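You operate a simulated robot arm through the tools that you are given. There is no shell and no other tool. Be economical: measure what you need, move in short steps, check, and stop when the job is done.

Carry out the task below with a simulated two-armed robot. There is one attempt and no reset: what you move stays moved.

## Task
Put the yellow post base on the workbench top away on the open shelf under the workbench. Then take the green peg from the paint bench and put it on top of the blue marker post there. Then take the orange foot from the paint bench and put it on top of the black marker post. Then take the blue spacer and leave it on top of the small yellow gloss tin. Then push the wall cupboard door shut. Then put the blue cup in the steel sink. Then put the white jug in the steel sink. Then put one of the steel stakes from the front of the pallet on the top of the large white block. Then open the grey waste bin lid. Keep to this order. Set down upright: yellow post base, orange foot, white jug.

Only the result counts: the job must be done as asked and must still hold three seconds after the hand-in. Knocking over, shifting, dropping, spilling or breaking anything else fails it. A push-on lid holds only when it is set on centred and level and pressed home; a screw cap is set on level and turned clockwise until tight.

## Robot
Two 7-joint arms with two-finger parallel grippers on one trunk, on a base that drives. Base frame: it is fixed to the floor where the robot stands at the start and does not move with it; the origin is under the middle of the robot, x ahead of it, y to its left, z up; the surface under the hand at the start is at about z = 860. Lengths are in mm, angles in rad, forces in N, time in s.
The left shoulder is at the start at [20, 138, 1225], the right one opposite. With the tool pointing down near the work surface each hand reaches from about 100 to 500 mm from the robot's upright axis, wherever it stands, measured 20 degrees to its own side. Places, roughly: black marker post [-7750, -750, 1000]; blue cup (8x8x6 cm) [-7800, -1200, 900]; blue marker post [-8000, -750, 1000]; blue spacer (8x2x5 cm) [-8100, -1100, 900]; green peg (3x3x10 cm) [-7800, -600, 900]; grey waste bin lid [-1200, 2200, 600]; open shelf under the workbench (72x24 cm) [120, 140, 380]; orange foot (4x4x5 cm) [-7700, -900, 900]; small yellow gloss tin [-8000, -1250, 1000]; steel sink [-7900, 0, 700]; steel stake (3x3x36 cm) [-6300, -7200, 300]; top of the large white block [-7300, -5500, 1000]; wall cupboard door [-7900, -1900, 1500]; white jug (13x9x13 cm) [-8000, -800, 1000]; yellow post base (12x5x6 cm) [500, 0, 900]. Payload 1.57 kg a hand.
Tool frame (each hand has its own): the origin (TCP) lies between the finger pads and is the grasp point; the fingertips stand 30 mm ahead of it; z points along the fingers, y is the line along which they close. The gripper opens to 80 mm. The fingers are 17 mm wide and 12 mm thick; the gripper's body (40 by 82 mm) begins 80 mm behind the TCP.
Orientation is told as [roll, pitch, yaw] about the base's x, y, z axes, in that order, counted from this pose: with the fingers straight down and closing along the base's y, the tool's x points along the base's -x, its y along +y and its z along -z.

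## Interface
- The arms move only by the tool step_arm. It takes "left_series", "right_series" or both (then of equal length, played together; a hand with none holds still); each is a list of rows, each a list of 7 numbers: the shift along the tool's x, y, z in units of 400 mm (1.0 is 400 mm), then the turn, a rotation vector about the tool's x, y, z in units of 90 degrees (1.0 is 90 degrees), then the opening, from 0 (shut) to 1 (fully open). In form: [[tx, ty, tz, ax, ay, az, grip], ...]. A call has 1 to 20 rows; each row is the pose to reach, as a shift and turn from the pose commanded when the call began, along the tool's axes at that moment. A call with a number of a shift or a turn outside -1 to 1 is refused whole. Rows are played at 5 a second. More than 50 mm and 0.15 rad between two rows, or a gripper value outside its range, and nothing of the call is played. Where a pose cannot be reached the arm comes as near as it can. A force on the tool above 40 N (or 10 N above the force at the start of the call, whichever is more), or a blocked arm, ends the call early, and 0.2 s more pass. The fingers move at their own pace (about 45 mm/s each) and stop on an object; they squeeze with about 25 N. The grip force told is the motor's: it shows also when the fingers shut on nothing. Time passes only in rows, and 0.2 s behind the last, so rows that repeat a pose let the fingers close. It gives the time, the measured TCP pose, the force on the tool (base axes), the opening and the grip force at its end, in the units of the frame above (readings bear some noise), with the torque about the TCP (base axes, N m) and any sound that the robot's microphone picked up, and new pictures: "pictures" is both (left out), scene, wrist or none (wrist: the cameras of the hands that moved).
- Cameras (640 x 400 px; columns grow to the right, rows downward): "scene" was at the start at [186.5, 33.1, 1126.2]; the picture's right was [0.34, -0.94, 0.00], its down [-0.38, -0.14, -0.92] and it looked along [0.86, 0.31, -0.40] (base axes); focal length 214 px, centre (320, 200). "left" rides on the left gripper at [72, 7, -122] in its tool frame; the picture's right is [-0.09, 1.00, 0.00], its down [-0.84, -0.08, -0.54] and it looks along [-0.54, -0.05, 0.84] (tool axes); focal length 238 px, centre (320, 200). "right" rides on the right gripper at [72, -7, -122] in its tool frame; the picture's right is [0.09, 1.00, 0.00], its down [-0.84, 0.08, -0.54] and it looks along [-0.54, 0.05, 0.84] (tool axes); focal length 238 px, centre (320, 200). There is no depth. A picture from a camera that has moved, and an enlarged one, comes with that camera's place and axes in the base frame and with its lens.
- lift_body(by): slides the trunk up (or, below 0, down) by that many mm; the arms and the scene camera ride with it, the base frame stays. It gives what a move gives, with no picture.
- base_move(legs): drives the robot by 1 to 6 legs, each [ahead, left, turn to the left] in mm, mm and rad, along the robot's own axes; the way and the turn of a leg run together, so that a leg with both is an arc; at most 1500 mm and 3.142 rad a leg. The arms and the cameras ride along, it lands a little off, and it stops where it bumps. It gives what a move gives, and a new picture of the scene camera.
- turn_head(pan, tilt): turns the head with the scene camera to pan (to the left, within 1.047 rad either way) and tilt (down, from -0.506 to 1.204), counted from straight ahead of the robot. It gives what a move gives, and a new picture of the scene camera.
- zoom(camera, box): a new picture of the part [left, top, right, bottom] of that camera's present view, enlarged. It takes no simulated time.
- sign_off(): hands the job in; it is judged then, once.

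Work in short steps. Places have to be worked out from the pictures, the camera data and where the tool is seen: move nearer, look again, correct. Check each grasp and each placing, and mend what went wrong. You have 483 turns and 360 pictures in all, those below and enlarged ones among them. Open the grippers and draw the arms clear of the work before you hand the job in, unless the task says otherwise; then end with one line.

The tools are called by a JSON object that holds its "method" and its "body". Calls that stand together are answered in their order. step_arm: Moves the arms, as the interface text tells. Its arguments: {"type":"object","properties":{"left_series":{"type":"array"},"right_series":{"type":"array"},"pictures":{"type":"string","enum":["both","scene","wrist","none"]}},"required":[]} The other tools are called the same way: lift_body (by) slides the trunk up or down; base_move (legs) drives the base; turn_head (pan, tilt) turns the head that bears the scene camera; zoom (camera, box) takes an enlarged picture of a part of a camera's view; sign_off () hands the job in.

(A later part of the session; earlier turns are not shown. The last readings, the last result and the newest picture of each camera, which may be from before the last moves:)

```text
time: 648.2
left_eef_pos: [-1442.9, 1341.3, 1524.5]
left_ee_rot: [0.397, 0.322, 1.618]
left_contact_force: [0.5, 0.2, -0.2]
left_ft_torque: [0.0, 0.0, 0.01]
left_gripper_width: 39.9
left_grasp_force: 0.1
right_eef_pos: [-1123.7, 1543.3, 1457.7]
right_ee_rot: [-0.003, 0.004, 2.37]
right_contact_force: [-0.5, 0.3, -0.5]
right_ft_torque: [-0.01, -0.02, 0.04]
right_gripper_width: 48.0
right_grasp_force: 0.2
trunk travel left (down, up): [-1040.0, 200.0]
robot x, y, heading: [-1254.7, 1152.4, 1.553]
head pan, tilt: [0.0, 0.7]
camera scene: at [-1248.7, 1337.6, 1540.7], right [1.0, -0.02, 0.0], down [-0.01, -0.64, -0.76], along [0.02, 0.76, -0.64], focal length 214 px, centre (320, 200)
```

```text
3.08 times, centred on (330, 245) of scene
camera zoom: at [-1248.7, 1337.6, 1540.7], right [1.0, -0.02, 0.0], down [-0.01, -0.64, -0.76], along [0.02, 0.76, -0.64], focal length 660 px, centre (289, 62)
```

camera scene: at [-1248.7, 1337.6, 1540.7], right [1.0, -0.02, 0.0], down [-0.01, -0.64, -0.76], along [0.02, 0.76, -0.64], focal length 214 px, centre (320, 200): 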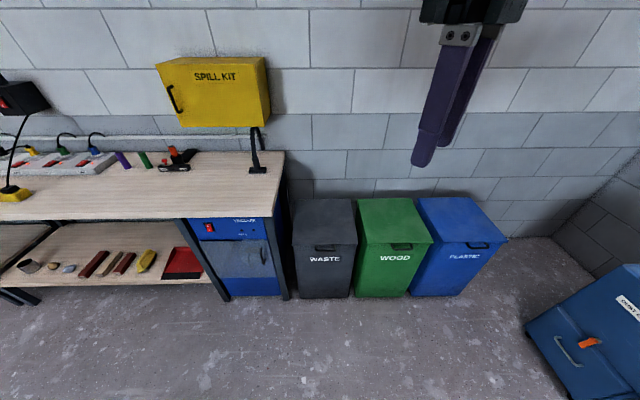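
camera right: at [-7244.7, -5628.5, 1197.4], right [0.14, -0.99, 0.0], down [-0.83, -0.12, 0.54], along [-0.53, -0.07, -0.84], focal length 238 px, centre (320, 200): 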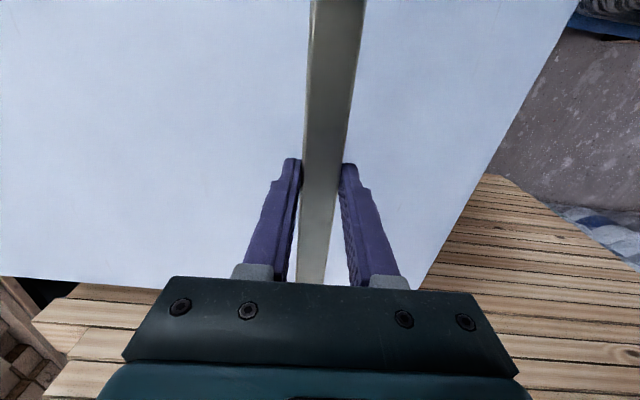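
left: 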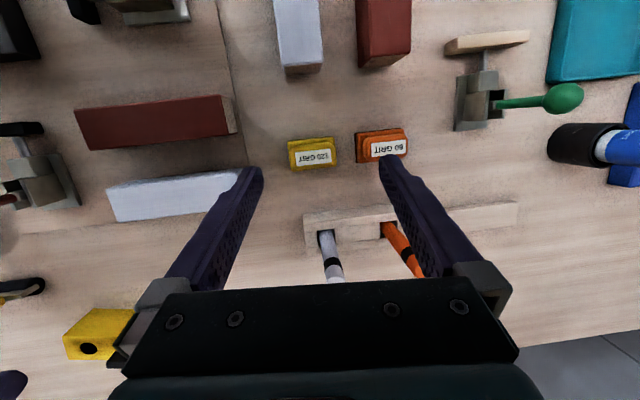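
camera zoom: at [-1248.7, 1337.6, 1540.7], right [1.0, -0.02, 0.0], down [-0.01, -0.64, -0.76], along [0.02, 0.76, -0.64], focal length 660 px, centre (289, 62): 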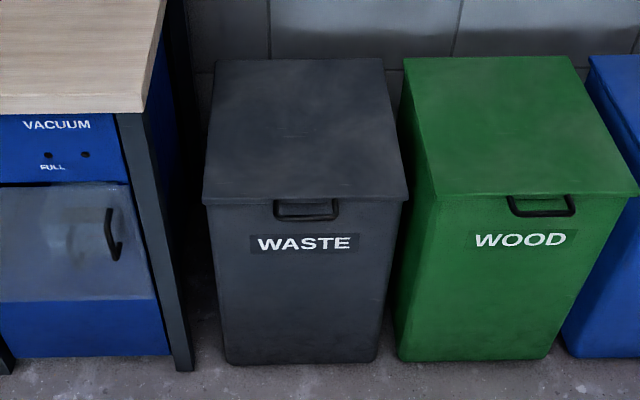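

The lid's U-handle sits at the front, about (-1200, 2005, 645), with the hinge at the back. I'll pinch the handle bar with the fingertips and swing the lid up in an arc. First I turn the right hand to yaw 0.

{"method": "step_arm", "body": {"right_series": [[0, 0, 0, 0, 0, 0.09, 0.6], [0, 0, 0, 0, 0, 0.18, 0.6], [0, 0, 0, 0, 0, 0.27, 0.6], [0, 0, 0, 0, 0, 0.36, 0.6], [0, 0, 0, 0, 0, 0.45, 0.6], [0, 0, 0, 0, 0, 0.54, 0.6], [0, 0, 0, 0, 0, 0.63, 0.6], [0, 0, 0, 0, 0, 0.72, 0.6], [0, 0, 0, 0, 0, 0.81, 0.6], [0, 0, 0, 0, 0, 0.9, 0.6], [0, 0, 0, 0, 0, 0.99, 0.6]], "pictures": "none"}}

{"method": "step_arm", "body": {"right_series": [[0, 0, 0, 0, 0, 0.09, 0.6], [0, 0, 0, 0, 0, 0.18, 0.6], [0, 0, 0, 0, 0, 0.27, 0.6], [0, 0, 0, 0, 0, 0.36, 0.6], [0, 0, 0, 0, 0, 0.45, 0.6], [0, 0, 0, 0, 0, 0.517, 0.6], [0, 0, 0, 0, 0, 0.517, 0.6]], "pictures": "none"}}

{"method": "base_move", "body": {"legs": [[200, 0, 0.015]]}}

```text
time: 650.6
left_eef_pos: [-1442.7, 1340.8, 1524.6]
left_ee_rot: [0.396, 0.322, 1.619]
left_contact_force: [-0.5, 0.1, 0.4]
left_ft_torque: [0.0, -0.01, -0.01]
left_gripper_width: 40.0
left_grasp_force: 0.0
right_eef_pos: [-1124.9, 1543.3, 1457.1]
right_ee_rot: [-0.003, -0.003, 0.81]
right_contact_force: [-0.6, 0.1, -0.3]
right_ft_torque: [0.0, 0.0, -0.02]
right_gripper_width: 47.9
right_grasp_force: 0.1
trunk travel left (down, up): [-1040.0, 200.0]
robot x, y, heading: [-1252.5, 1147.4, 1.551]
head pan, tilt: [0.0, 0.7]
```

```text
time: 652.2
left_eef_pos: [-1442.3, 1341.1, 1525.2]
left_ee_rot: [0.397, 0.323, 1.617]
left_contact_force: [-0.1, -0.4, 0.1]
left_ft_torque: [0.02, 0.0, -0.02]
left_gripper_width: 40.3
left_grasp_force: 0.1
right_eef_pos: [-1125.0, 1543.5, 1457.2]
right_ee_rot: [-0.001, -0.002, 0.002]
right_contact_force: [0.6, -0.2, -0.2]
right_ft_torque: [0.0, 0.0, 0.04]
right_gripper_width: 48.0
right_grasp_force: 0.1
trunk travel left (down, up): [-1040.0, 200.0]
robot x, y, heading: [-1254.8, 1150.2, 1.551]
head pan, tilt: [0.0, 0.7]
```

```text
time: 653.8
left_eef_pos: [-1442.0, 1534.5, 1524.6]
left_ee_rot: [0.395, 0.321, 1.635]
left_contact_force: [-0.3, 0.3, 0.2]
left_ft_torque: [0.0, -0.01, -0.01]
left_gripper_width: 39.9
left_grasp_force: 0.0
right_eef_pos: [-1128.0, 1742.2, 1457.1]
right_ee_rot: [0.003, -0.005, 0.015]
right_contact_force: [-0.5, 0.2, -1.0]
right_ft_torque: [0.03, 0.02, 0.01]
right_gripper_width: 48.0
right_grasp_force: 0.2
trunk travel left (down, up): [-1040.0, 200.0]
robot x, y, heading: [-1252.3, 1346.1, 1.566]
head pan, tilt: [0.0, 0.7]
camera scene: at [-1248.6, 1534.3, 1540.7], right [1.0, -0.01, 0.0], down [0.0, -0.64, -0.76], along [0.01, 0.76, -0.64], focal length 214 px, centre (320, 200)
```

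scene: 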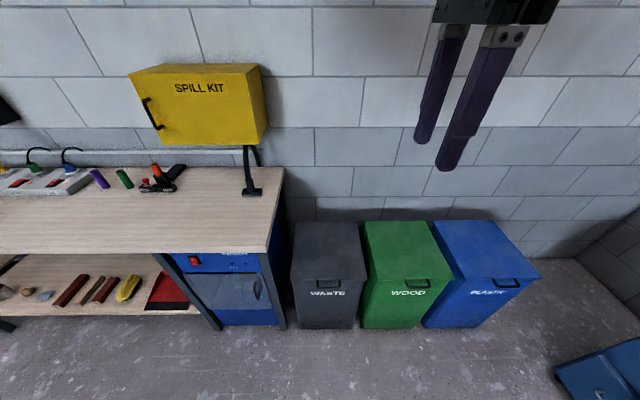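

I align to x≈-1200, lower the trunk in front of the bin and view the handle.

{"method": "base_move", "body": {"legs": [[60, 73, 0]]}}

{"method": "lift_body", "body": {"by": -400}}

{"method": "lift_body", "body": {"by": -250}}

{"method": "step_arm", "body": {"right_series": [[0, 0, 0, 0, 0, 0, 0.5]], "pictures": "both"}}

```text
time: 654.9
left_eef_pos: [-1513.3, 1596.2, 1525.7]
left_ee_rot: [0.397, 0.321, 1.632]
left_contact_force: [-0.1, -0.7, 0.4]
left_ft_torque: [0.02, -0.01, -0.01]
left_gripper_width: 40.1
left_grasp_force: 0.1
right_eef_pos: [-1197.8, 1800.8, 1458.3]
right_ee_rot: [0.002, -0.005, 0.014]
right_contact_force: [-0.3, 0.2, -0.2]
right_ft_torque: [0.02, -0.04, 0.0]
right_gripper_width: 48.1
right_grasp_force: 0.1
trunk travel left (down, up): [-1040.0, 200.0]
robot x, y, heading: [-1321.7, 1405.7, 1.56]
head pan, tilt: [0.0, 0.7]
camera scene: at [-1319.5, 1593.8, 1540.7], right [1.0, -0.01, 0.0], down [0.0, -0.64, -0.76], along [0.01, 0.76, -0.64], focal length 214 px, centre (320, 200)
```

scene: 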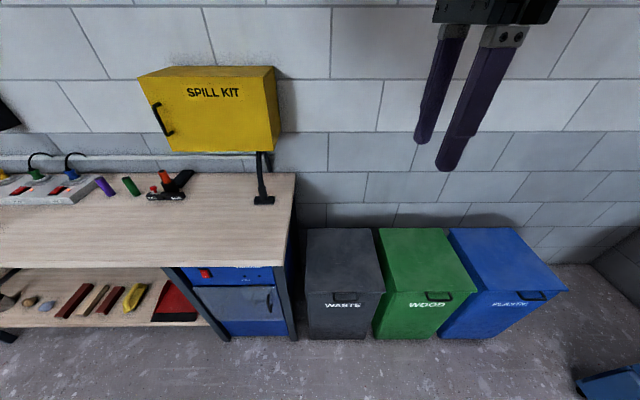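

```text
time: 658.7
left_eef_pos: [-1514.2, 1595.9, 1125.2]
left_ee_rot: [0.395, 0.322, 1.631]
left_contact_force: [-0.7, -0.3, 0.1]
left_ft_torque: [-0.04, 0.02, -0.01]
left_gripper_width: 40.0
left_grasp_force: 0.1
right_eef_pos: [-1197.6, 1800.4, 1057.0]
right_ee_rot: [-0.001, -0.006, 0.014]
right_contact_force: [-0.2, 0.0, 0.2]
right_ft_torque: [0.01, 0.0, 0.01]
right_gripper_width: 47.8
right_grasp_force: 0.1
trunk travel left (down, up): [-640.0, 600.0]
robot x, y, heading: [-1320.1, 1408.4, 1.561]
head pan, tilt: [0.0, 0.7]
```

```text
time: 661.3
left_eef_pos: [-1513.1, 1594.4, 876.1]
left_ee_rot: [0.397, 0.322, 1.632]
left_contact_force: [0.6, 0.1, -0.6]
left_ft_torque: [0.0, 0.02, 0.01]
left_gripper_width: 40.0
left_grasp_force: 0.1
right_eef_pos: [-1197.5, 1801.6, 806.7]
right_ee_rot: [0.0, -0.005, 0.013]
right_contact_force: [0.2, 0.2, 0.8]
right_ft_torque: [-0.01, 0.01, -0.01]
right_gripper_width: 47.9
right_grasp_force: 0.0
trunk travel left (down, up): [-390.0, 850.0]
robot x, y, heading: [-1321.1, 1402.9, 1.57]
head pan, tilt: [0.0, 0.7]
```

```text
time: 661.7
left_eef_pos: [-1512.9, 1594.8, 875.2]
left_ee_rot: [0.396, 0.321, 1.633]
left_contact_force: [-0.5, -0.5, 0.3]
left_ft_torque: [0.03, -0.03, 0.03]
left_gripper_width: 40.0
left_grasp_force: 0.0
right_eef_pos: [-1196.6, 1799.5, 807.6]
right_ee_rot: [-0.001, -0.006, 0.015]
right_contact_force: [1.1, 0.5, -0.3]
right_ft_torque: [-0.03, 0.01, -0.01]
right_gripper_width: 39.9
right_grasp_force: 0.0
trunk travel left (down, up): [-390.0, 850.0]
robot x, y, heading: [-1317.5, 1408.6, 1.563]
head pan, tilt: [0.0, 0.7]
camera scene: at [-1319.5, 1593.8, 890.7], right [1.0, -0.01, 0.0], down [0.0, -0.64, -0.76], along [0.01, 0.76, -0.64], focal length 214 px, centre (320, 200)
camera right: at [-1271.3, 1792.3, 929.3], right [-0.11, 0.99, 0.0], down [0.83, 0.09, 0.55], along [0.54, 0.06, -0.84], focal length 238 px, centre (320, 200)
```

scene: 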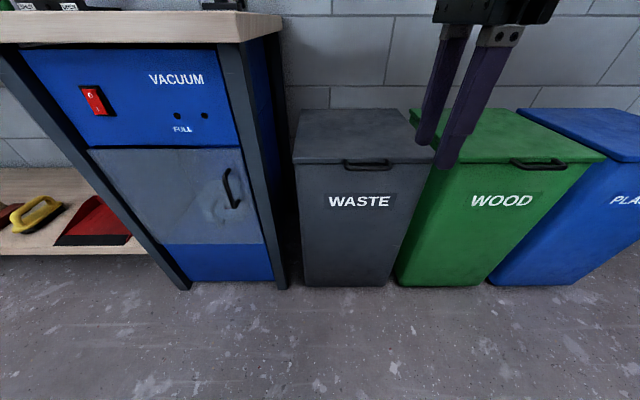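
right: 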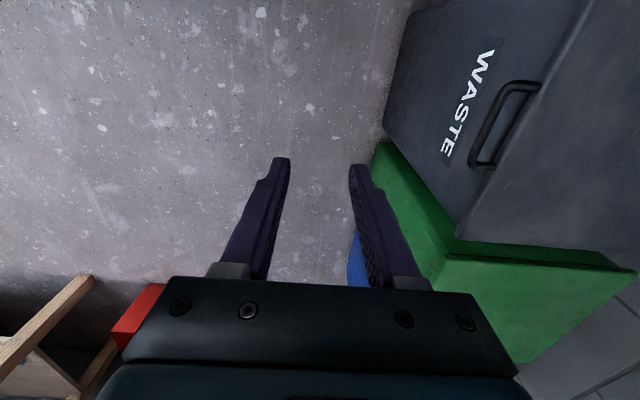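

I zoom on the handle to judge the gap behind the bar.

{"method": "zoom", "body": {"camera": "right", "box": [440, 50, 580, 200]}}

{"method": "zoom", "body": {"camera": "scene", "box": [290, 100, 450, 220]}}

```text
2.67 times, centred on (510, 125) of right
camera zoom: at [-1271.3, 1792.3, 929.3], right [-0.11, 0.99, 0.0], down [0.83, 0.09, 0.55], along [0.54, 0.06, -0.84], focal length 636 px, centre (-187, 400)
```

zoom: 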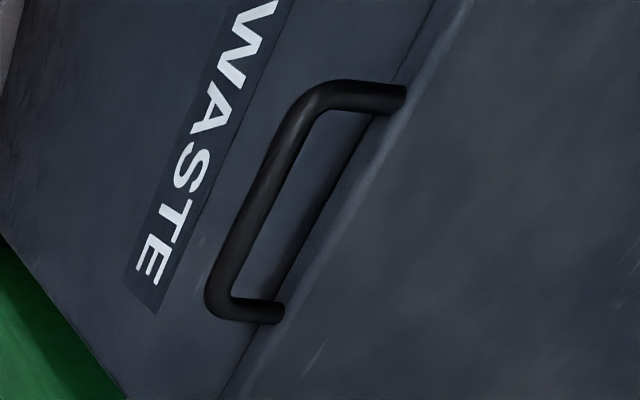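

```text
3.33 times, centred on (370, 160) of scene
camera zoom: at [-1319.5, 1593.8, 890.7], right [1.0, -0.01, 0.0], down [0.0, -0.64, -0.76], along [0.01, 0.76, -0.64], focal length 715 px, centre (153, 333)
```

zoom: 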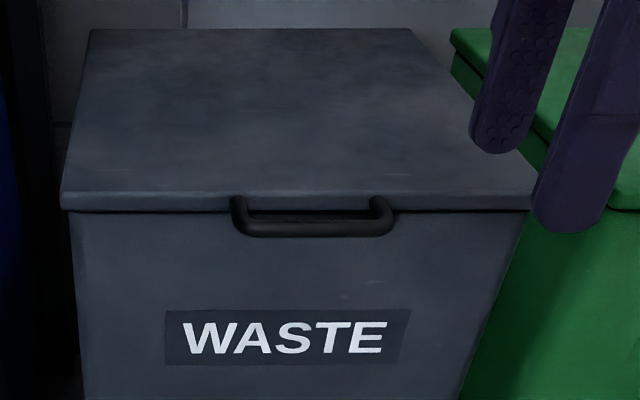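

The bar (≈12 mm thick) is centred at about (-1214,1994,651), with a 31 mm gap behind it. I drive above it and check alignment.

{"method": "base_move", "body": {"legs": [[194, 16, 0]]}}

{"method": "step_arm", "body": {"right_series": [[0, 0, 0.06, 0, 0, 0, 0.35], [0, 0, 0.12, 0, 0, 0, 0.35], [0, 0, 0.17, 0, 0, 0.009, 0.35], [0, 0, 0.17, 0, 0, 0.009, 0.35]], "pictures": "both"}}

```text
time: 663.3
left_eef_pos: [-1528.4, 1790.3, 875.7]
left_ee_rot: [0.396, 0.322, 1.637]
left_contact_force: [-0.6, 1.0, 0.5]
left_ft_torque: [0.0, 0.01, -0.01]
left_gripper_width: 40.0
left_grasp_force: 0.1
right_eef_pos: [-1213.2, 1998.2, 807.0]
right_ee_rot: [0.0, -0.005, 0.021]
right_contact_force: [-0.5, 0.2, -0.1]
right_ft_torque: [-0.01, 0.02, 0.02]
right_gripper_width: 40.1
right_grasp_force: 0.1
trunk travel left (down, up): [-390.0, 850.0]
robot x, y, heading: [-1336.8, 1603.1, 1.568]
head pan, tilt: [0.0, 0.7]
camera scene: at [-1335.1, 1789.9, 890.8], right [1.0, 0.0, 0.0], down [0.0, -0.64, -0.77], along [0.0, 0.77, -0.64], focal length 214 px, centre (320, 200)
```

scene: 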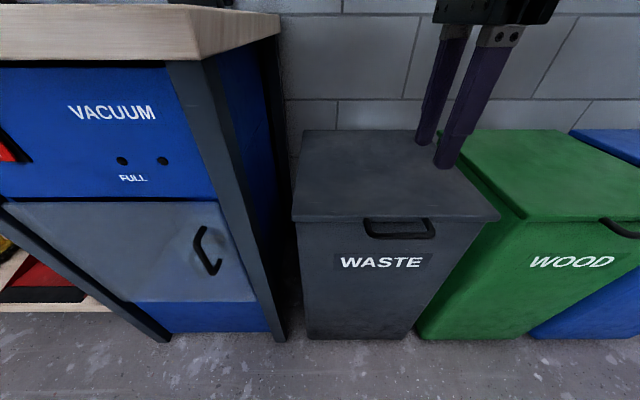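

```text
time: 664.3
left_eef_pos: [-1528.0, 1790.0, 873.8]
left_ee_rot: [0.396, 0.322, 1.636]
left_contact_force: [-0.3, -0.8, -0.3]
left_ft_torque: [0.01, -0.01, -0.02]
left_gripper_width: 40.0
left_grasp_force: 0.0
right_eef_pos: [-1215.1, 1996.4, 739.9]
right_ee_rot: [-0.001, -0.004, 0.002]
right_contact_force: [-0.1, 1.2, -0.2]
right_ft_torque: [0.0, 0.0, -0.01]
right_gripper_width: 27.9
right_grasp_force: 0.0
trunk travel left (down, up): [-390.0, 850.0]
robot x, y, heading: [-1333.3, 1601.8, 1.567]
head pan, tilt: [0.0, 0.7]
camera scene: at [-1335.1, 1789.6, 890.7], right [1.0, 0.0, 0.0], down [0.0, -0.64, -0.77], along [0.0, 0.77, -0.64], focal length 214 px, centre (320, 200)
camera right: at [-1288.1, 1988.7, 861.4], right [-0.1, 1.0, 0.0], down [0.83, 0.08, 0.55], along [0.54, 0.05, -0.84], focal length 238 px, centre (320, 200)
```

scene: 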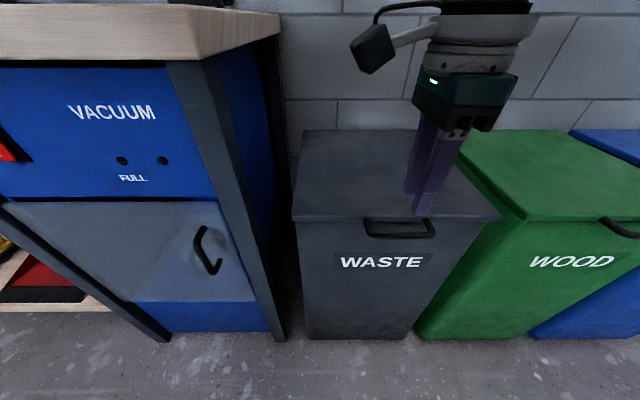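
right: 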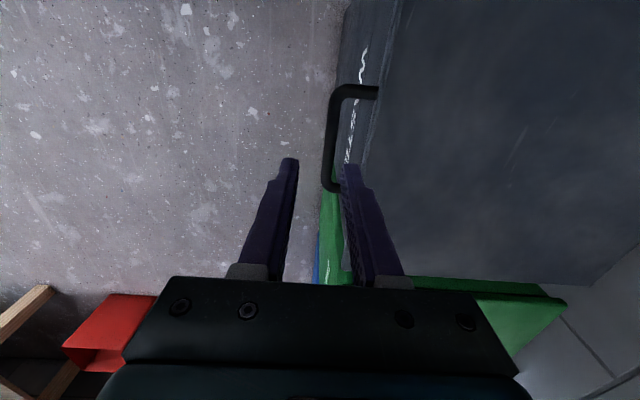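

The bar is at y≈2008, so I shift +12 mm and descend with a narrow opening, then pinch it.

{"method": "step_arm", "body": {"right_series": [[0, 0.03, 0, 0, 0, 0, 0.32], [0, 0.03, 0.06, 0, 0, 0, 0.32], [0, 0.03, 0.11, 0, 0, 0, 0.32], [0, 0.03, 0.11, 0, 0, 0, 0.32]], "pictures": "wrist"}}

```text
time: 665.3
left_eef_pos: [-1529.1, 1790.1, 874.9]
left_ee_rot: [0.394, 0.321, 1.634]
left_contact_force: [-0.2, -0.4, 0.5]
left_ft_torque: [-0.01, -0.01, -0.03]
left_gripper_width: 39.8
left_grasp_force: 0.0
right_eef_pos: [-1213.8, 2009.7, 696.5]
right_ee_rot: [-0.001, -0.005, 0.003]
right_contact_force: [-0.6, 0.0, 0.5]
right_ft_torque: [-0.04, -0.04, 0.03]
right_gripper_width: 25.8
right_grasp_force: 0.1
trunk travel left (down, up): [-390.0, 850.0]
robot x, y, heading: [-1334.2, 1606.0, 1.567]
head pan, tilt: [0.0, 0.7]
camera right: at [-1287.1, 2002.2, 818.2], right [-0.1, 1.0, 0.0], down [0.83, 0.08, 0.55], along [0.54, 0.05, -0.84], focal length 238 px, centre (320, 200)
```

right: 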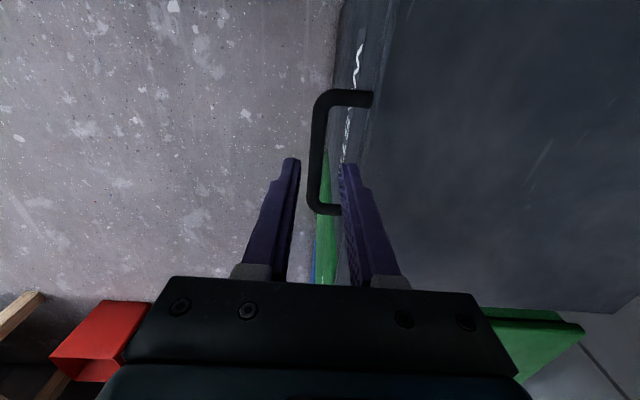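

The bar lies centred between the fingers. I descend 24 mm more and close.

{"method": "step_arm", "body": {"right_series": [[0, 0, 0.03, 0, 0, 0, 0.32], [0, 0, 0.062, 0, 0, 0, 0.32], [0, 0, 0.062, 0, 0, 0, 0], [0, 0, 0.062, 0, 0, 0, 0], [0, 0, 0.062, 0, 0, 0, 0]], "pictures": "both"}}

```text
time: 666.5
left_eef_pos: [-1528.9, 1789.6, 874.8]
left_ee_rot: [0.396, 0.321, 1.638]
left_contact_force: [0.1, -0.6, -0.5]
left_ft_torque: [-0.02, -0.01, 0.0]
left_gripper_width: 39.9
left_grasp_force: 0.1
right_eef_pos: [-1214.0, 2008.5, 673.0]
right_ee_rot: [0.0, -0.005, 0.006]
right_contact_force: [-0.2, -0.4, 0.1]
right_ft_torque: [0.03, 0.02, 0.02]
right_gripper_width: 0.1
right_grasp_force: 21.4
trunk travel left (down, up): [-390.0, 850.0]
robot x, y, heading: [-1331.8, 1602.9, 1.571]
head pan, tilt: [0.0, 0.7]
camera scene: at [-1335.1, 1789.5, 890.7], right [1.0, 0.0, 0.0], down [0.0, -0.64, -0.76], along [0.0, 0.76, -0.64], focal length 214 px, centre (320, 200)
camera right: at [-1287.5, 2001.4, 793.4], right [-0.1, 1.0, 0.0], down [0.83, 0.08, 0.55], along [0.54, 0.05, -0.84], focal length 238 px, centre (320, 200)
```

scene: 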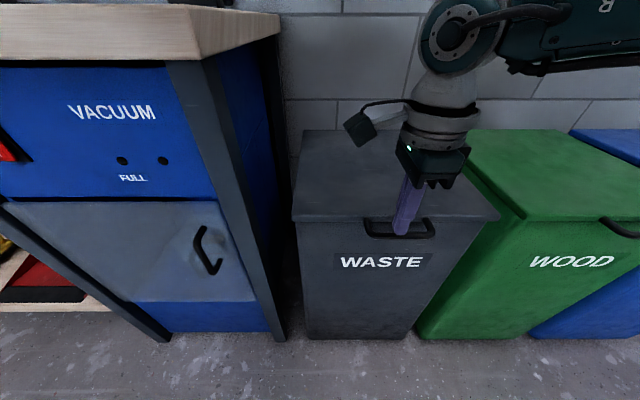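
right: 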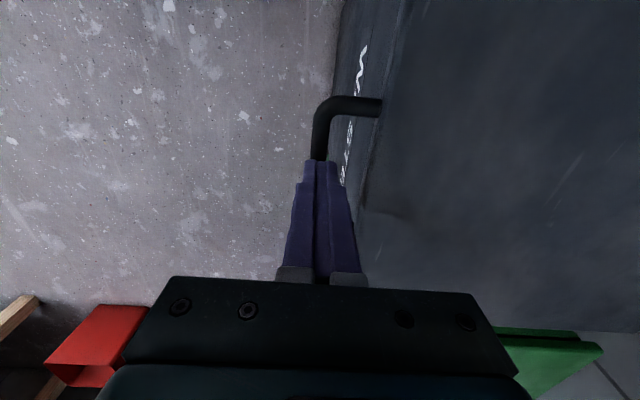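

The fingers closed just above the bar, so it is lower. I open, descend 24 mm more, and close again.

{"method": "step_arm", "body": {"right_series": [[0, 0, -0.02, 0, 0, 0, 0.34], [0, 0, -0.02, 0, 0, 0, 0.34], [0, 0, -0.02, 0, 0, 0, 0.34], [0, 0, 0.02, 0, 0, 0, 0.34], [0, 0, 0.06, 0, 0, 0, 0.34], [0, 0, 0.06, 0, 0, 0, 0.34], [0, 0, 0.06, 0, 0, 0, 0], [0, 0, 0.06, 0, 0, 0, 0], [0, 0, 0.06, 0, 0, 0, 0]], "pictures": "both"}}

```text
time: 668.5
left_eef_pos: [-1529.6, 1789.2, 874.9]
left_ee_rot: [0.397, 0.321, 1.636]
left_contact_force: [-0.2, -0.3, -0.1]
left_ft_torque: [0.01, -0.03, -0.02]
left_gripper_width: 39.9
left_grasp_force: 0.0
right_eef_pos: [-1213.0, 2009.1, 646.0]
right_ee_rot: [0.001, -0.004, 0.002]
right_contact_force: [1.4, 1.2, -0.4]
right_ft_torque: [0.0, -0.18, -0.44]
right_gripper_width: 11.7
right_grasp_force: 29.4
trunk travel left (down, up): [-390.0, 850.0]
robot x, y, heading: [-1338.7, 1603.4, 1.573]
head pan, tilt: [0.0, 0.7]
camera scene: at [-1335.0, 1789.5, 890.7], right [1.0, 0.0, 0.0], down [0.0, -0.64, -0.76], along [0.0, 0.76, -0.64], focal length 214 px, centre (320, 200)
camera right: at [-1287.1, 2000.7, 768.1], right [-0.1, 1.0, 0.0], down [0.83, 0.08, 0.55], along [0.54, 0.05, -0.84], focal length 238 px, centre (320, 200)
```

scene: 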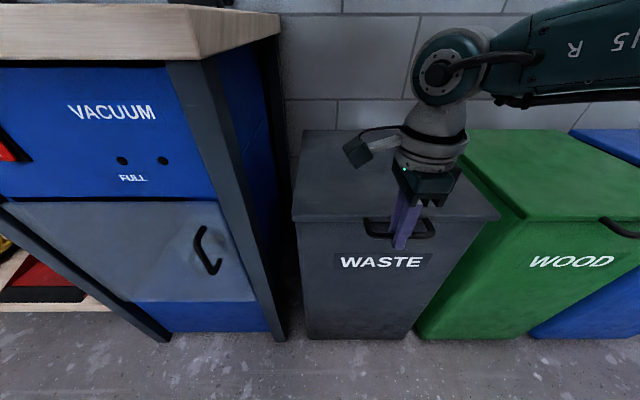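
right: 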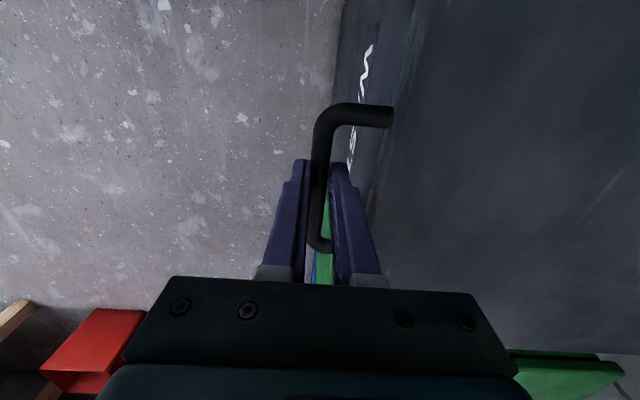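

The bar is firmly pinched (11.7 mm). I swing it up along an arc about the rear hinge (R≈366) to about 30°, watching force.

{"method": "step_arm", "body": {"right_series": [[0, 0.001, -0.04, 0, 0, 0, 0], [0, 0.0035, -0.08, 0, 0, 0, 0], [0, 0.008, -0.12, 0, 0, 0, 0], [0, 0.014, -0.159, 0, 0, 0, 0], [0, 0.022, -0.2, 0, 0, 0, 0], [0, 0.031, -0.237, 0, 0, 0, 0], [0, 0.055, -0.3125, 0, 0, 0, 0], [0, 0.086, -0.387, 0, 0, 0, 0], [0, 0.1225, -0.4575, 0, 0, 0, 0], [0, 0.1225, -0.4575, 0, 0, 0, 0]], "pictures": "both"}}

```text
time: 670.7
left_eef_pos: [-1527.3, 1786.3, 873.6]
left_ee_rot: [0.395, 0.324, 1.637]
left_contact_force: [-0.3, 0.2, -0.3]
left_ft_torque: [-0.03, 0.01, 0.02]
left_gripper_width: 40.4
left_grasp_force: 0.1
right_eef_pos: [-1213.5, 2051.9, 827.6]
right_ee_rot: [-0.006, -0.005, 0.006]
right_contact_force: [4.0, -21.7, 9.6]
right_ft_torque: [-0.33, 0.0, -0.38]
right_gripper_width: 11.7
right_grasp_force: 29.1
trunk travel left (down, up): [-390.0, 850.0]
robot x, y, heading: [-1337.4, 1603.7, 1.57]
head pan, tilt: [0.0, 0.7]
camera scene: at [-1333.9, 1785.6, 890.2], right [1.0, 0.0, 0.0], down [0.0, -0.65, -0.76], along [0.0, 0.76, -0.65], focal length 214 px, centre (320, 200)
camera right: at [-1287.3, 2044.8, 950.0], right [-0.1, 1.0, -0.01], down [0.83, 0.09, 0.55], along [0.54, 0.05, -0.84], focal length 238 px, centre (320, 200)
```

scene: 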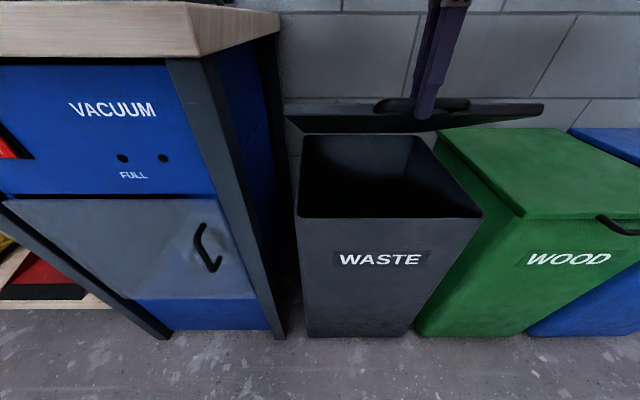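
right: 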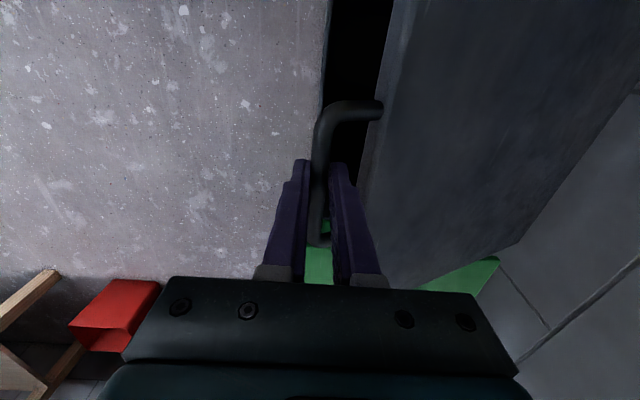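

The lid is up about 30°, and the load along its swing is tiny. I ease the radial stress, open the fingers and see whether it stays.

{"method": "step_arm", "body": {"right_series": [[0, -0.012, 0.006, 0, 0, 0, 0], [0, -0.012, 0.006, 0, 0, 0, 0.25], [0, -0.012, 0.006, 0, 0, 0, 0.3], [0, -0.012, 0.006, 0, 0, 0, 0.3]], "pictures": "scene"}}

```text
time: 671.7
left_eef_pos: [-1529.9, 1789.0, 875.5]
left_ee_rot: [0.396, 0.32, 1.636]
left_contact_force: [-0.2, -0.7, -0.2]
left_ft_torque: [-0.02, 0.01, 0.01]
left_gripper_width: 40.0
left_grasp_force: 0.1
right_eef_pos: [-1214.2, 2050.8, 826.4]
right_ee_rot: [-0.001, -0.006, 0.004]
right_contact_force: [0.2, -1.3, -1.8]
right_ft_torque: [-0.06, -0.02, -0.02]
right_gripper_width: 25.0
right_grasp_force: 0.3
trunk travel left (down, up): [-390.0, 850.0]
robot x, y, heading: [-1335.1, 1604.8, 1.568]
head pan, tilt: [0.0, 0.7]
camera scene: at [-1335.2, 1789.1, 890.7], right [1.0, 0.0, 0.0], down [0.0, -0.64, -0.76], along [0.0, 0.76, -0.64], focal length 214 px, centre (320, 200)
```

scene: 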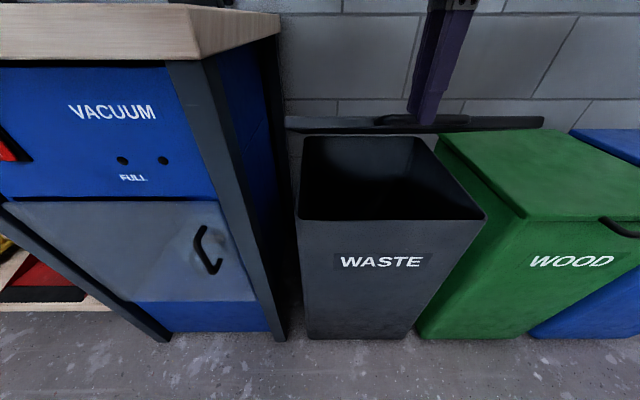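

I wait a moment to see whether the lid holds or keeps sinking.

{"method": "step_arm", "body": {"right_series": [[0, 0, 0, 0, 0, 0, 0.3], [0, 0, 0, 0, 0, 0, 0.3], [0, 0, 0, 0, 0, 0, 0.3], [0, 0, 0, 0, 0, 0, 0.3], [0, 0, 0, 0, 0, 0, 0.3]], "pictures": "both"}}

```text
time: 672.9
left_eef_pos: [-1530.2, 1789.2, 875.1]
left_ee_rot: [0.397, 0.321, 1.638]
left_contact_force: [-0.7, 0.2, -0.7]
left_ft_torque: [0.0, -0.03, 0.05]
left_gripper_width: 40.1
left_grasp_force: 0.0
right_eef_pos: [-1215.4, 2051.1, 827.2]
right_ee_rot: [0.001, -0.006, 0.006]
right_contact_force: [-1.1, -1.2, -1.0]
right_ft_torque: [-0.04, -0.01, 0.0]
right_gripper_width: 25.1
right_grasp_force: 0.2
trunk travel left (down, up): [-390.0, 850.0]
robot x, y, heading: [-1333.5, 1604.5, 1.57]
head pan, tilt: [0.0, 0.7]
camera scene: at [-1335.1, 1789.2, 890.7], right [1.0, 0.0, 0.0], down [0.0, -0.64, -0.76], along [0.0, 0.76, -0.64], focal length 214 px, centre (320, 200)
camera right: at [-1288.1, 2043.6, 949.1], right [-0.1, 1.0, 0.0], down [0.83, 0.08, 0.55], along [0.54, 0.05, -0.84], focal length 238 px, centre (320, 200)
```

scene: 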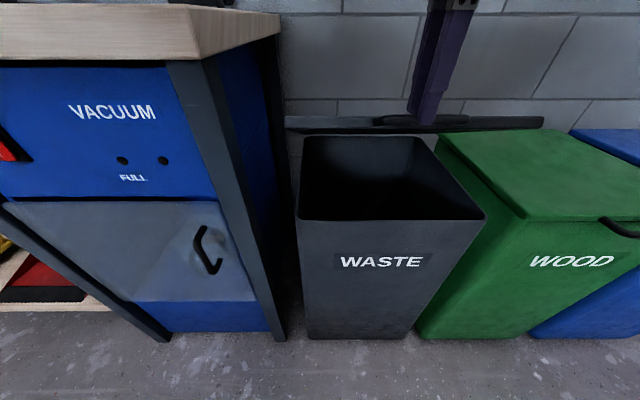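
right: 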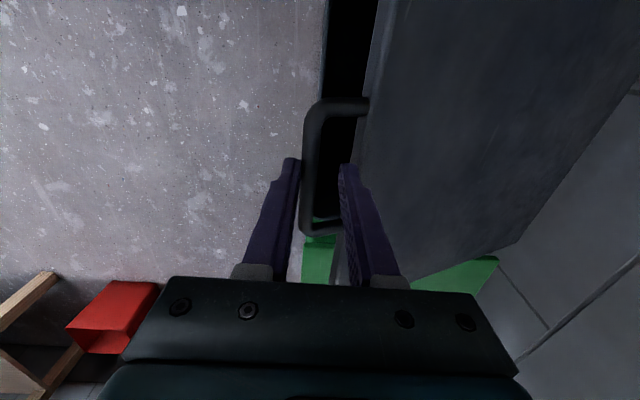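

The lid stays put at ~28° on its own (friction hinge). I lift the hand clear, move the base 170 closer with the arm retracted, and regrip the bar for the rest of the arc.

{"method": "step_arm", "body": {"right_series": [[0, 0, -0.08, 0, 0, 0, 0.3], [0, 0, -0.16, 0, 0, 0, 0.3], [0, -0.1, -0.16, 0, 0, 0, 0.3], [0, -0.2, -0.16, 0, 0, 0, 0.3], [0, -0.3, -0.16, 0, 0, 0, 0.3], [0, -0.425, -0.16, 0, 0, 0, 0.3], [0, -0.425, -0.16, 0, 0, 0, 0.3]], "pictures": "none"}}

{"method": "base_move", "body": {"legs": [[170, 0, 0]]}}

{"method": "step_arm", "body": {"right_series": [[0, 0, 0, 0, 0, 0, 0.3]], "pictures": "wrist"}}

```text
time: 674.7
left_eef_pos: [-1529.1, 1789.0, 876.4]
left_ee_rot: [0.396, 0.321, 1.636]
left_contact_force: [-0.7, -0.8, 0.4]
left_ft_torque: [0.04, 0.0, 0.02]
left_gripper_width: 40.0
left_grasp_force: 0.1
right_eef_pos: [-1203.5, 1872.0, 868.2]
right_ee_rot: [-0.087, -0.065, -0.015]
right_contact_force: [0.6, 0.7, 0.4]
right_ft_torque: [-0.02, 0.0, 0.0]
right_gripper_width: 23.8
right_grasp_force: 0.1
trunk travel left (down, up): [-390.0, 850.0]
robot x, y, heading: [-1338.2, 1599.8, 1.569]
head pan, tilt: [0.0, 0.7]
stopped in row 7 (right hand): the arm was blocked; the commanded pose is now the measured one
```

```text
time: 676.1
left_eef_pos: [-1528.4, 1957.2, 875.4]
left_ee_rot: [0.395, 0.321, 1.635]
left_contact_force: [0.4, -0.2, -0.5]
left_ft_torque: [0.02, 0.02, 0.02]
left_gripper_width: 39.9
left_grasp_force: 0.0
right_eef_pos: [-1204.2, 2039.6, 868.4]
right_ee_rot: [-0.086, -0.066, -0.018]
right_contact_force: [0.8, 0.2, 0.7]
right_ft_torque: [-0.04, 0.02, -0.03]
right_gripper_width: 24.3
right_grasp_force: 0.1
trunk travel left (down, up): [-390.0, 850.0]
robot x, y, heading: [-1333.8, 1771.3, 1.569]
head pan, tilt: [0.0, 0.7]
camera scene: at [-1334.1, 1956.7, 890.8], right [1.0, 0.0, 0.0], down [0.0, -0.64, -0.77], along [0.0, 0.77, -0.64], focal length 214 px, centre (320, 200)
```

scene: 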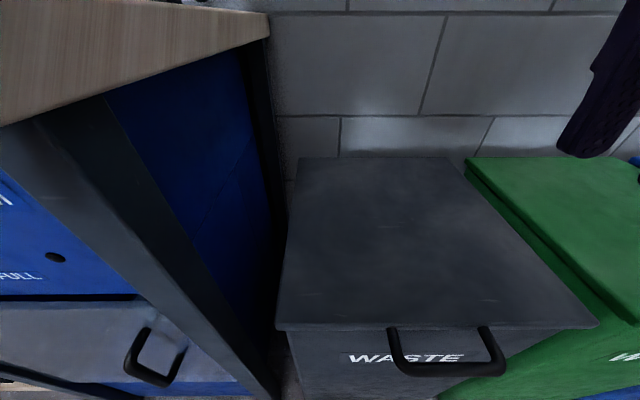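

```text
time: 676.5
left_eef_pos: [-1528.9, 1957.8, 875.2]
left_ee_rot: [0.396, 0.322, 1.637]
left_contact_force: [0.2, 0.0, -0.3]
left_ft_torque: [0.02, 0.04, -0.01]
left_gripper_width: 40.2
left_grasp_force: 0.0
right_eef_pos: [-1203.9, 2037.1, 867.5]
right_ee_rot: [-0.087, -0.068, -0.014]
right_contact_force: [0.1, 0.7, 1.0]
right_ft_torque: [-0.01, 0.01, 0.02]
right_gripper_width: 24.0
right_grasp_force: 0.1
trunk travel left (down, up): [-390.0, 850.0]
robot x, y, heading: [-1336.1, 1769.2, 1.563]
head pan, tilt: [0.0, 0.7]
camera right: at [-1284.1, 2043.3, 984.6], right [-0.07, 0.99, -0.09], down [0.8, 0.11, 0.59], along [0.59, -0.03, -0.8], focal length 238 px, centre (320, 200)
```

right: 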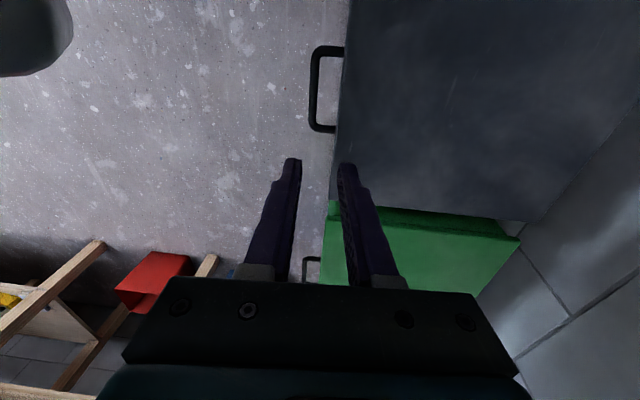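

The lid swung shut again, so gravity closes it and it must be swung past vertical in one go. First I raise the left hand out of the way of the bench.

{"method": "step_arm", "body": {"left_series": [[-0.003, 0.06, -0.067, 0, 0, 0, 0.3], [-0.006, 0.12, -0.134, 0, 0, 0, 0.3], [-0.01, 0.18, -0.2, 0, 0, 0, 0.3], [-0.013, 0.24, -0.27, 0, 0, 0, 0.3], [-0.016, 0.3, -0.336, 0, 0, 0, 0.3], [-0.016, 0.3, -0.336, 0, 0, 0, 0.3]], "pictures": "none"}}

```text
time: 677.1
left_eef_pos: [-1545.3, 1939.4, 873.8]
left_ee_rot: [0.427, 0.585, 1.635]
left_contact_force: [-0.2, -1.3, 0.1]
left_ft_torque: [0.01, -0.01, 0.04]
left_gripper_width: 24.0
left_grasp_force: 0.1
right_eef_pos: [-1203.5, 2039.4, 867.2]
right_ee_rot: [-0.086, -0.067, -0.015]
right_contact_force: [-0.8, -0.3, -0.7]
right_ft_torque: [-0.01, 0.0, 0.0]
right_gripper_width: 24.1
right_grasp_force: 0.1
trunk travel left (down, up): [-390.0, 850.0]
robot x, y, heading: [-1337.7, 1769.0, 1.567]
head pan, tilt: [0.0, 0.7]
stopped in row 2 (left hand): the arm was blocked; the commanded pose is now the measured one
```

The left arm is at a limit. I back the robot off and bring the left hand forward to a level, comfortable pose.

{"method": "base_move", "body": {"legs": [[-350, 0, 0]]}}

{"method": "step_arm", "body": {"left_series": [[-0.05, 0.014, -0.03, 0.045, -0.062, -0.013, 0.3], [-0.1, 0.028, -0.06, 0.09, -0.124, -0.026, 0.3], [-0.15, 0.042, -0.09, 0.136, -0.186, -0.04, 0.3], [-0.2, 0.056, -0.12, 0.18, -0.248, -0.053, 0.3], [-0.26, 0.07, -0.155, 0.226, -0.31, -0.066, 0.3], [-0.313, 0.086, -0.188, 0.272, -0.372, -0.08, 0.3], [-0.313, 0.086, -0.188, 0.272, -0.372, -0.08, 0.3]], "pictures": "none"}}

```text
time: 679.3
left_eef_pos: [-1547.9, 1591.1, 872.1]
left_ee_rot: [0.427, 0.586, 1.634]
left_contact_force: [-0.8, 0.1, 0.1]
left_ft_torque: [-0.01, -0.01, -0.02]
left_gripper_width: 24.1
left_grasp_force: 0.0
right_eef_pos: [-1204.1, 1689.0, 867.1]
right_ee_rot: [-0.087, -0.068, -0.016]
right_contact_force: [-0.1, 0.5, 0.6]
right_ft_torque: [0.02, 0.01, 0.02]
right_gripper_width: 23.5
right_grasp_force: 0.0
trunk travel left (down, up): [-390.0, 850.0]
robot x, y, heading: [-1337.0, 1419.0, 1.568]
head pan, tilt: [0.0, 0.7]
camera scene: at [-1335.8, 1606.3, 890.7], right [1.0, 0.0, 0.0], down [0.0, -0.64, -0.76], along [0.0, 0.76, -0.64], focal length 214 px, centre (320, 200)
```

scene: 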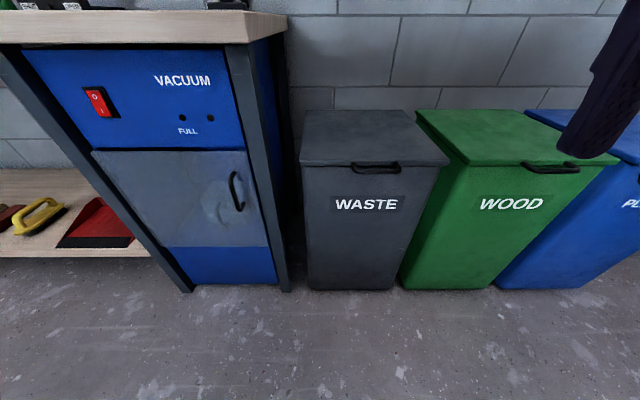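

```text
time: 680.9
left_eef_pos: [-1554.7, 1735.6, 863.8]
left_ee_rot: [0.001, 0.028, 1.627]
left_contact_force: [-1.0, 0.2, 0.1]
left_ft_torque: [-0.03, -0.01, -0.02]
left_gripper_width: 24.0
left_grasp_force: 0.0
right_eef_pos: [-1204.9, 1689.4, 867.4]
right_ee_rot: [-0.087, -0.069, -0.014]
right_contact_force: [-0.1, -0.3, -0.8]
right_ft_torque: [0.02, 0.02, 0.02]
right_gripper_width: 24.2
right_grasp_force: 0.2
trunk travel left (down, up): [-390.0, 850.0]
robot x, y, heading: [-1336.9, 1422.7, 1.569]
head pan, tilt: [0.0, 0.7]
```

Better idea: use the left hand for the lid instead; then the right arm stays over the low bins, clear of the bench. I turn the left hand to close front-back.

{"method": "step_arm", "body": {"left_series": [[0, -0.017, 0, 0, 0, -0.09, 0.34], [0, -0.034, 0, 0, 0, -0.18, 0.34], [0, -0.05, 0, 0, 0, -0.27, 0.34], [0, -0.068, 0, 0, 0, -0.36, 0.34], [0, -0.085, 0, 0, 0, -0.45, 0.34], [0, -0.1, 0, 0, 0, -0.54, 0.34], [0, -0.118, 0, 0, 0, -0.63, 0.34], [0, -0.135, 0, 0, 0, -0.72, 0.34], [0, -0.15, 0, 0, 0, -0.81, 0.34], [0, -0.168, 0, 0, 0, -0.9, 0.34], [0, -0.175, 0, 0, 0, -0.96, 0.34], [0, -0.175, 0, 0, 0, -0.96, 0.34]], "pictures": "none"}}

{"method": "base_move", "body": {"legs": [[0, -275, 0]]}}

{"method": "step_arm", "body": {"left_series": [[0, 0, 0, 0, 0, 0, 0.34]], "pictures": "wrist"}}

```text
time: 683.5
left_eef_pos: [-1489.1, 1744.0, 875.2]
left_ee_rot: [-0.008, 0.011, -3.138]
left_contact_force: [0.9, -0.5, -0.1]
left_ft_torque: [-0.02, 0.01, 0.04]
left_gripper_width: 27.3
left_grasp_force: 0.0
right_eef_pos: [-1204.7, 1688.4, 868.0]
right_ee_rot: [-0.088, -0.067, -0.015]
right_contact_force: [-0.2, 0.1, 0.3]
right_ft_torque: [0.04, -0.02, 0.01]
right_gripper_width: 24.1
right_grasp_force: 0.2
trunk travel left (down, up): [-390.0, 850.0]
robot x, y, heading: [-1338.1, 1419.2, 1.567]
head pan, tilt: [0.0, 0.7]
```

```text
time: 685.5
left_eef_pos: [-1212.3, 1744.6, 874.1]
left_ee_rot: [-0.009, 0.012, -3.134]
left_contact_force: [0.4, 0.4, 0.0]
left_ft_torque: [-0.04, -0.01, 0.0]
left_gripper_width: 27.0
left_grasp_force: 0.0
right_eef_pos: [-931.3, 1688.6, 867.9]
right_ee_rot: [-0.086, -0.07, -0.008]
right_contact_force: [-0.2, -0.3, -0.1]
right_ft_torque: [-0.02, -0.01, 0.01]
right_gripper_width: 23.9
right_grasp_force: 0.0
trunk travel left (down, up): [-390.0, 850.0]
robot x, y, heading: [-1059.1, 1421.7, 1.569]
head pan, tilt: [0.0, 0.7]
camera scene: at [-1060.8, 1606.1, 890.7], right [1.0, 0.0, 0.0], down [0.0, -0.64, -0.76], along [0.0, 0.76, -0.64], focal length 214 px, centre (320, 200)
```

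scene: 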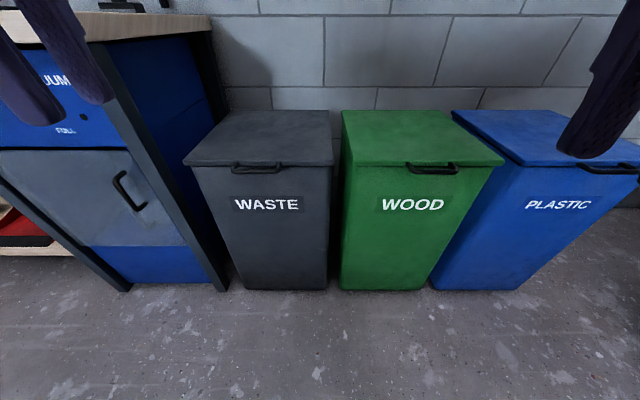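

```text
time: 685.9
left_eef_pos: [-1213.5, 1744.2, 875.1]
left_ee_rot: [-0.009, 0.012, -3.133]
left_contact_force: [0.4, -0.8, 0.5]
left_ft_torque: [0.0, 0.0, 0.02]
left_gripper_width: 27.3
left_grasp_force: 0.0
right_eef_pos: [-932.0, 1687.8, 867.5]
right_ee_rot: [-0.086, -0.068, -0.01]
right_contact_force: [-0.4, -0.1, 0.7]
right_ft_torque: [-0.02, 0.01, -0.04]
right_gripper_width: 24.2
right_grasp_force: 0.1
trunk travel left (down, up): [-390.0, 850.0]
robot x, y, heading: [-1059.3, 1418.1, 1.571]
head pan, tilt: [0.0, 0.7]
camera left: at [-1142.7, 1737.8, 998.3], right [-0.08, -1.0, -0.01], down [-0.84, 0.07, 0.53], along [-0.53, 0.05, -0.85], focal length 238 px, centre (320, 200)
```

left: 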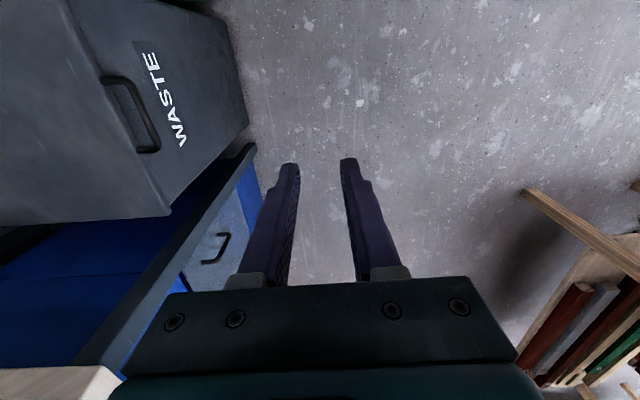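

I retract slightly, raise the trunk 150 for range, drive over the handle, and descend.

{"method": "step_arm", "body": {"left_series": [[0, 0.06, 0, 0, 0, 0, 0.34], [0, 0.1125, 0, 0, 0, 0, 0.34], [0, 0.1125, 0, 0, 0, 0, 0.34]], "pictures": "none"}}

{"method": "lift_body", "body": {"by": 150}}

{"method": "base_move", "body": {"legs": [[309, 0, 0]]}}

{"method": "step_arm", "body": {"left_series": [[0, 0, 0.1, 0, 0, 0, 0.34], [0, 0, 0.2, 0, 0, 0, 0.34], [0, 0, 0.3, 0, 0, 0, 0.34], [0, 0, 0.4, 0, 0, 0, 0.34], [0, 0, 0.5, 0, 0, 0, 0.34], [0, 0, 0.6, 0, 0, 0, 0.34], [0, 0, 0.7, 0, 0, 0, 0.34], [0, 0, 0.76, 0, 0, 0, 0.34], [0, 0, 0.76, 0, 0, 0, 0.34]], "pictures": "wrist"}}

```text
time: 686.7
left_eef_pos: [-1215.4, 1696.0, 864.0]
left_ee_rot: [0.039, -0.003, -3.117]
left_contact_force: [0.7, 0.6, -0.1]
left_ft_torque: [0.0, 0.0, 0.03]
left_gripper_width: 27.0
left_grasp_force: 0.0
right_eef_pos: [-930.0, 1689.4, 867.4]
right_ee_rot: [-0.088, -0.069, -0.01]
right_contact_force: [0.0, 0.5, 0.6]
right_ft_torque: [-0.01, 0.02, 0.01]
right_gripper_width: 23.9
right_grasp_force: 0.0
trunk travel left (down, up): [-390.0, 850.0]
robot x, y, heading: [-1061.0, 1419.2, 1.572]
head pan, tilt: [0.0, 0.7]
```

```text
time: 688.4
left_eef_pos: [-1216.2, 1696.3, 1014.3]
left_ee_rot: [0.037, -0.005, -3.121]
left_contact_force: [-0.2, -0.7, 0.3]
left_ft_torque: [-0.01, 0.02, 0.02]
left_gripper_width: 27.2
left_grasp_force: 0.0
right_eef_pos: [-929.8, 1688.8, 1016.9]
right_ee_rot: [-0.086, -0.067, -0.008]
right_contact_force: [-0.3, 0.3, -0.6]
right_ft_torque: [0.03, -0.01, -0.01]
right_gripper_width: 24.1
right_grasp_force: 0.0
trunk travel left (down, up): [-540.0, 700.0]
robot x, y, heading: [-1062.5, 1419.7, 1.569]
head pan, tilt: [0.0, 0.7]
```

```text
time: 690.5
left_eef_pos: [-1213.5, 1999.5, 1013.9]
left_ee_rot: [0.034, -0.006, -3.13]
left_contact_force: [0.3, 0.1, -0.7]
left_ft_torque: [0.01, -0.02, -0.01]
left_gripper_width: 27.1
left_grasp_force: 0.0
right_eef_pos: [-929.7, 1992.8, 1016.6]
right_ee_rot: [-0.085, -0.067, -0.012]
right_contact_force: [0.1, 0.1, -0.3]
right_ft_torque: [-0.01, -0.01, 0.01]
right_gripper_width: 24.2
right_grasp_force: 0.0
trunk travel left (down, up): [-540.0, 700.0]
robot x, y, heading: [-1061.6, 1726.1, 1.565]
head pan, tilt: [0.0, 0.7]
camera scene: at [-1060.0, 1910.5, 1040.8], right [1.0, 0.0, 0.0], down [0.0, -0.64, -0.77], along [0.0, 0.77, -0.64], focal length 214 px, centre (320, 200)
```

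scene: 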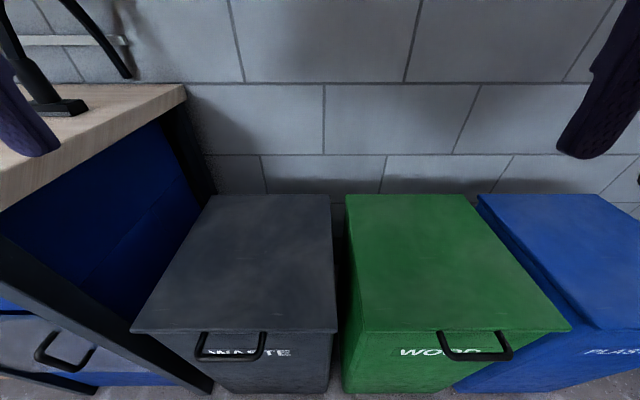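

```text
time: 692.5
left_eef_pos: [-1216.4, 1989.4, 709.0]
left_ee_rot: [0.037, -0.005, -3.131]
left_contact_force: [0.5, 0.2, -0.5]
left_ft_torque: [-0.03, 0.02, 0.0]
left_gripper_width: 27.1
left_grasp_force: 0.0
right_eef_pos: [-928.9, 1992.1, 1017.9]
right_ee_rot: [-0.087, -0.066, -0.014]
right_contact_force: [-0.1, 0.5, -0.3]
right_ft_torque: [-0.01, 0.01, -0.01]
right_gripper_width: 24.1
right_grasp_force: 0.0
trunk travel left (down, up): [-540.0, 700.0]
robot x, y, heading: [-1058.8, 1721.7, 1.567]
head pan, tilt: [0.0, 0.7]
camera left: at [-1143.6, 1989.4, 831.2], right [-0.08, -1.0, 0.04], down [-0.83, 0.09, 0.54], along [-0.55, 0.01, -0.84], focal length 238 px, centre (320, 200)
```

left: 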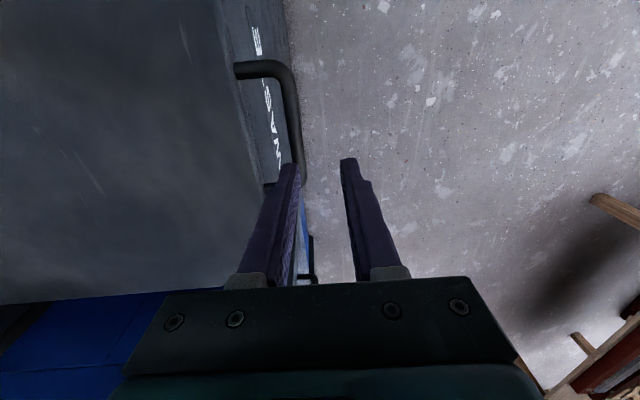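

Bar at y≈2006: I shift +17 mm, descend to 645 and close.

{"method": "step_arm", "body": {"left_series": [[0, -0.025, 0, -0.012, 0, 0, 0.34], [0, -0.044, 0, -0.024, 0, 0, 0.34], [0, -0.044, 0.08, -0.024, 0, 0, 0.34], [0, -0.044, 0.16, -0.024, 0, 0, 0.34], [0, -0.044, 0.16, -0.024, 0, 0, 0], [0, -0.044, 0.16, -0.024, 0, 0, 0], [0, -0.044, 0.16, -0.024, 0, 0, 0]], "pictures": "wrist"}}

```text
time: 694.1
left_eef_pos: [-1214.0, 2009.4, 647.8]
left_ee_rot: [0.068, -0.006, -3.134]
left_contact_force: [-0.3, 13.8, -0.6]
left_ft_torque: [0.2, -0.4, -0.43]
left_gripper_width: 12.0
left_grasp_force: 28.7
right_eef_pos: [-929.7, 1996.7, 1019.2]
right_ee_rot: [-0.084, -0.069, -0.014]
right_contact_force: [0.6, 0.5, 0.1]
right_ft_torque: [0.01, -0.01, -0.01]
right_gripper_width: 23.9
right_grasp_force: 0.1
trunk travel left (down, up): [-540.0, 700.0]
robot x, y, heading: [-1059.0, 1724.3, 1.568]
head pan, tilt: [0.0, 0.7]
camera left: at [-1141.6, 2012.1, 769.9], right [-0.08, -0.99, 0.07], down [-0.84, 0.1, 0.54], along [-0.54, -0.01, -0.84], focal length 238 px, centre (320, 200)
```

left: 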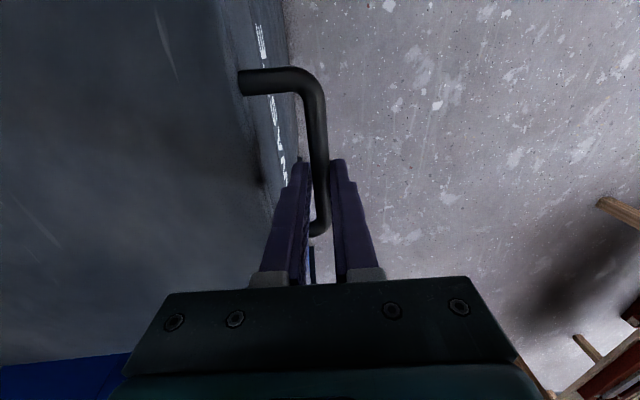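

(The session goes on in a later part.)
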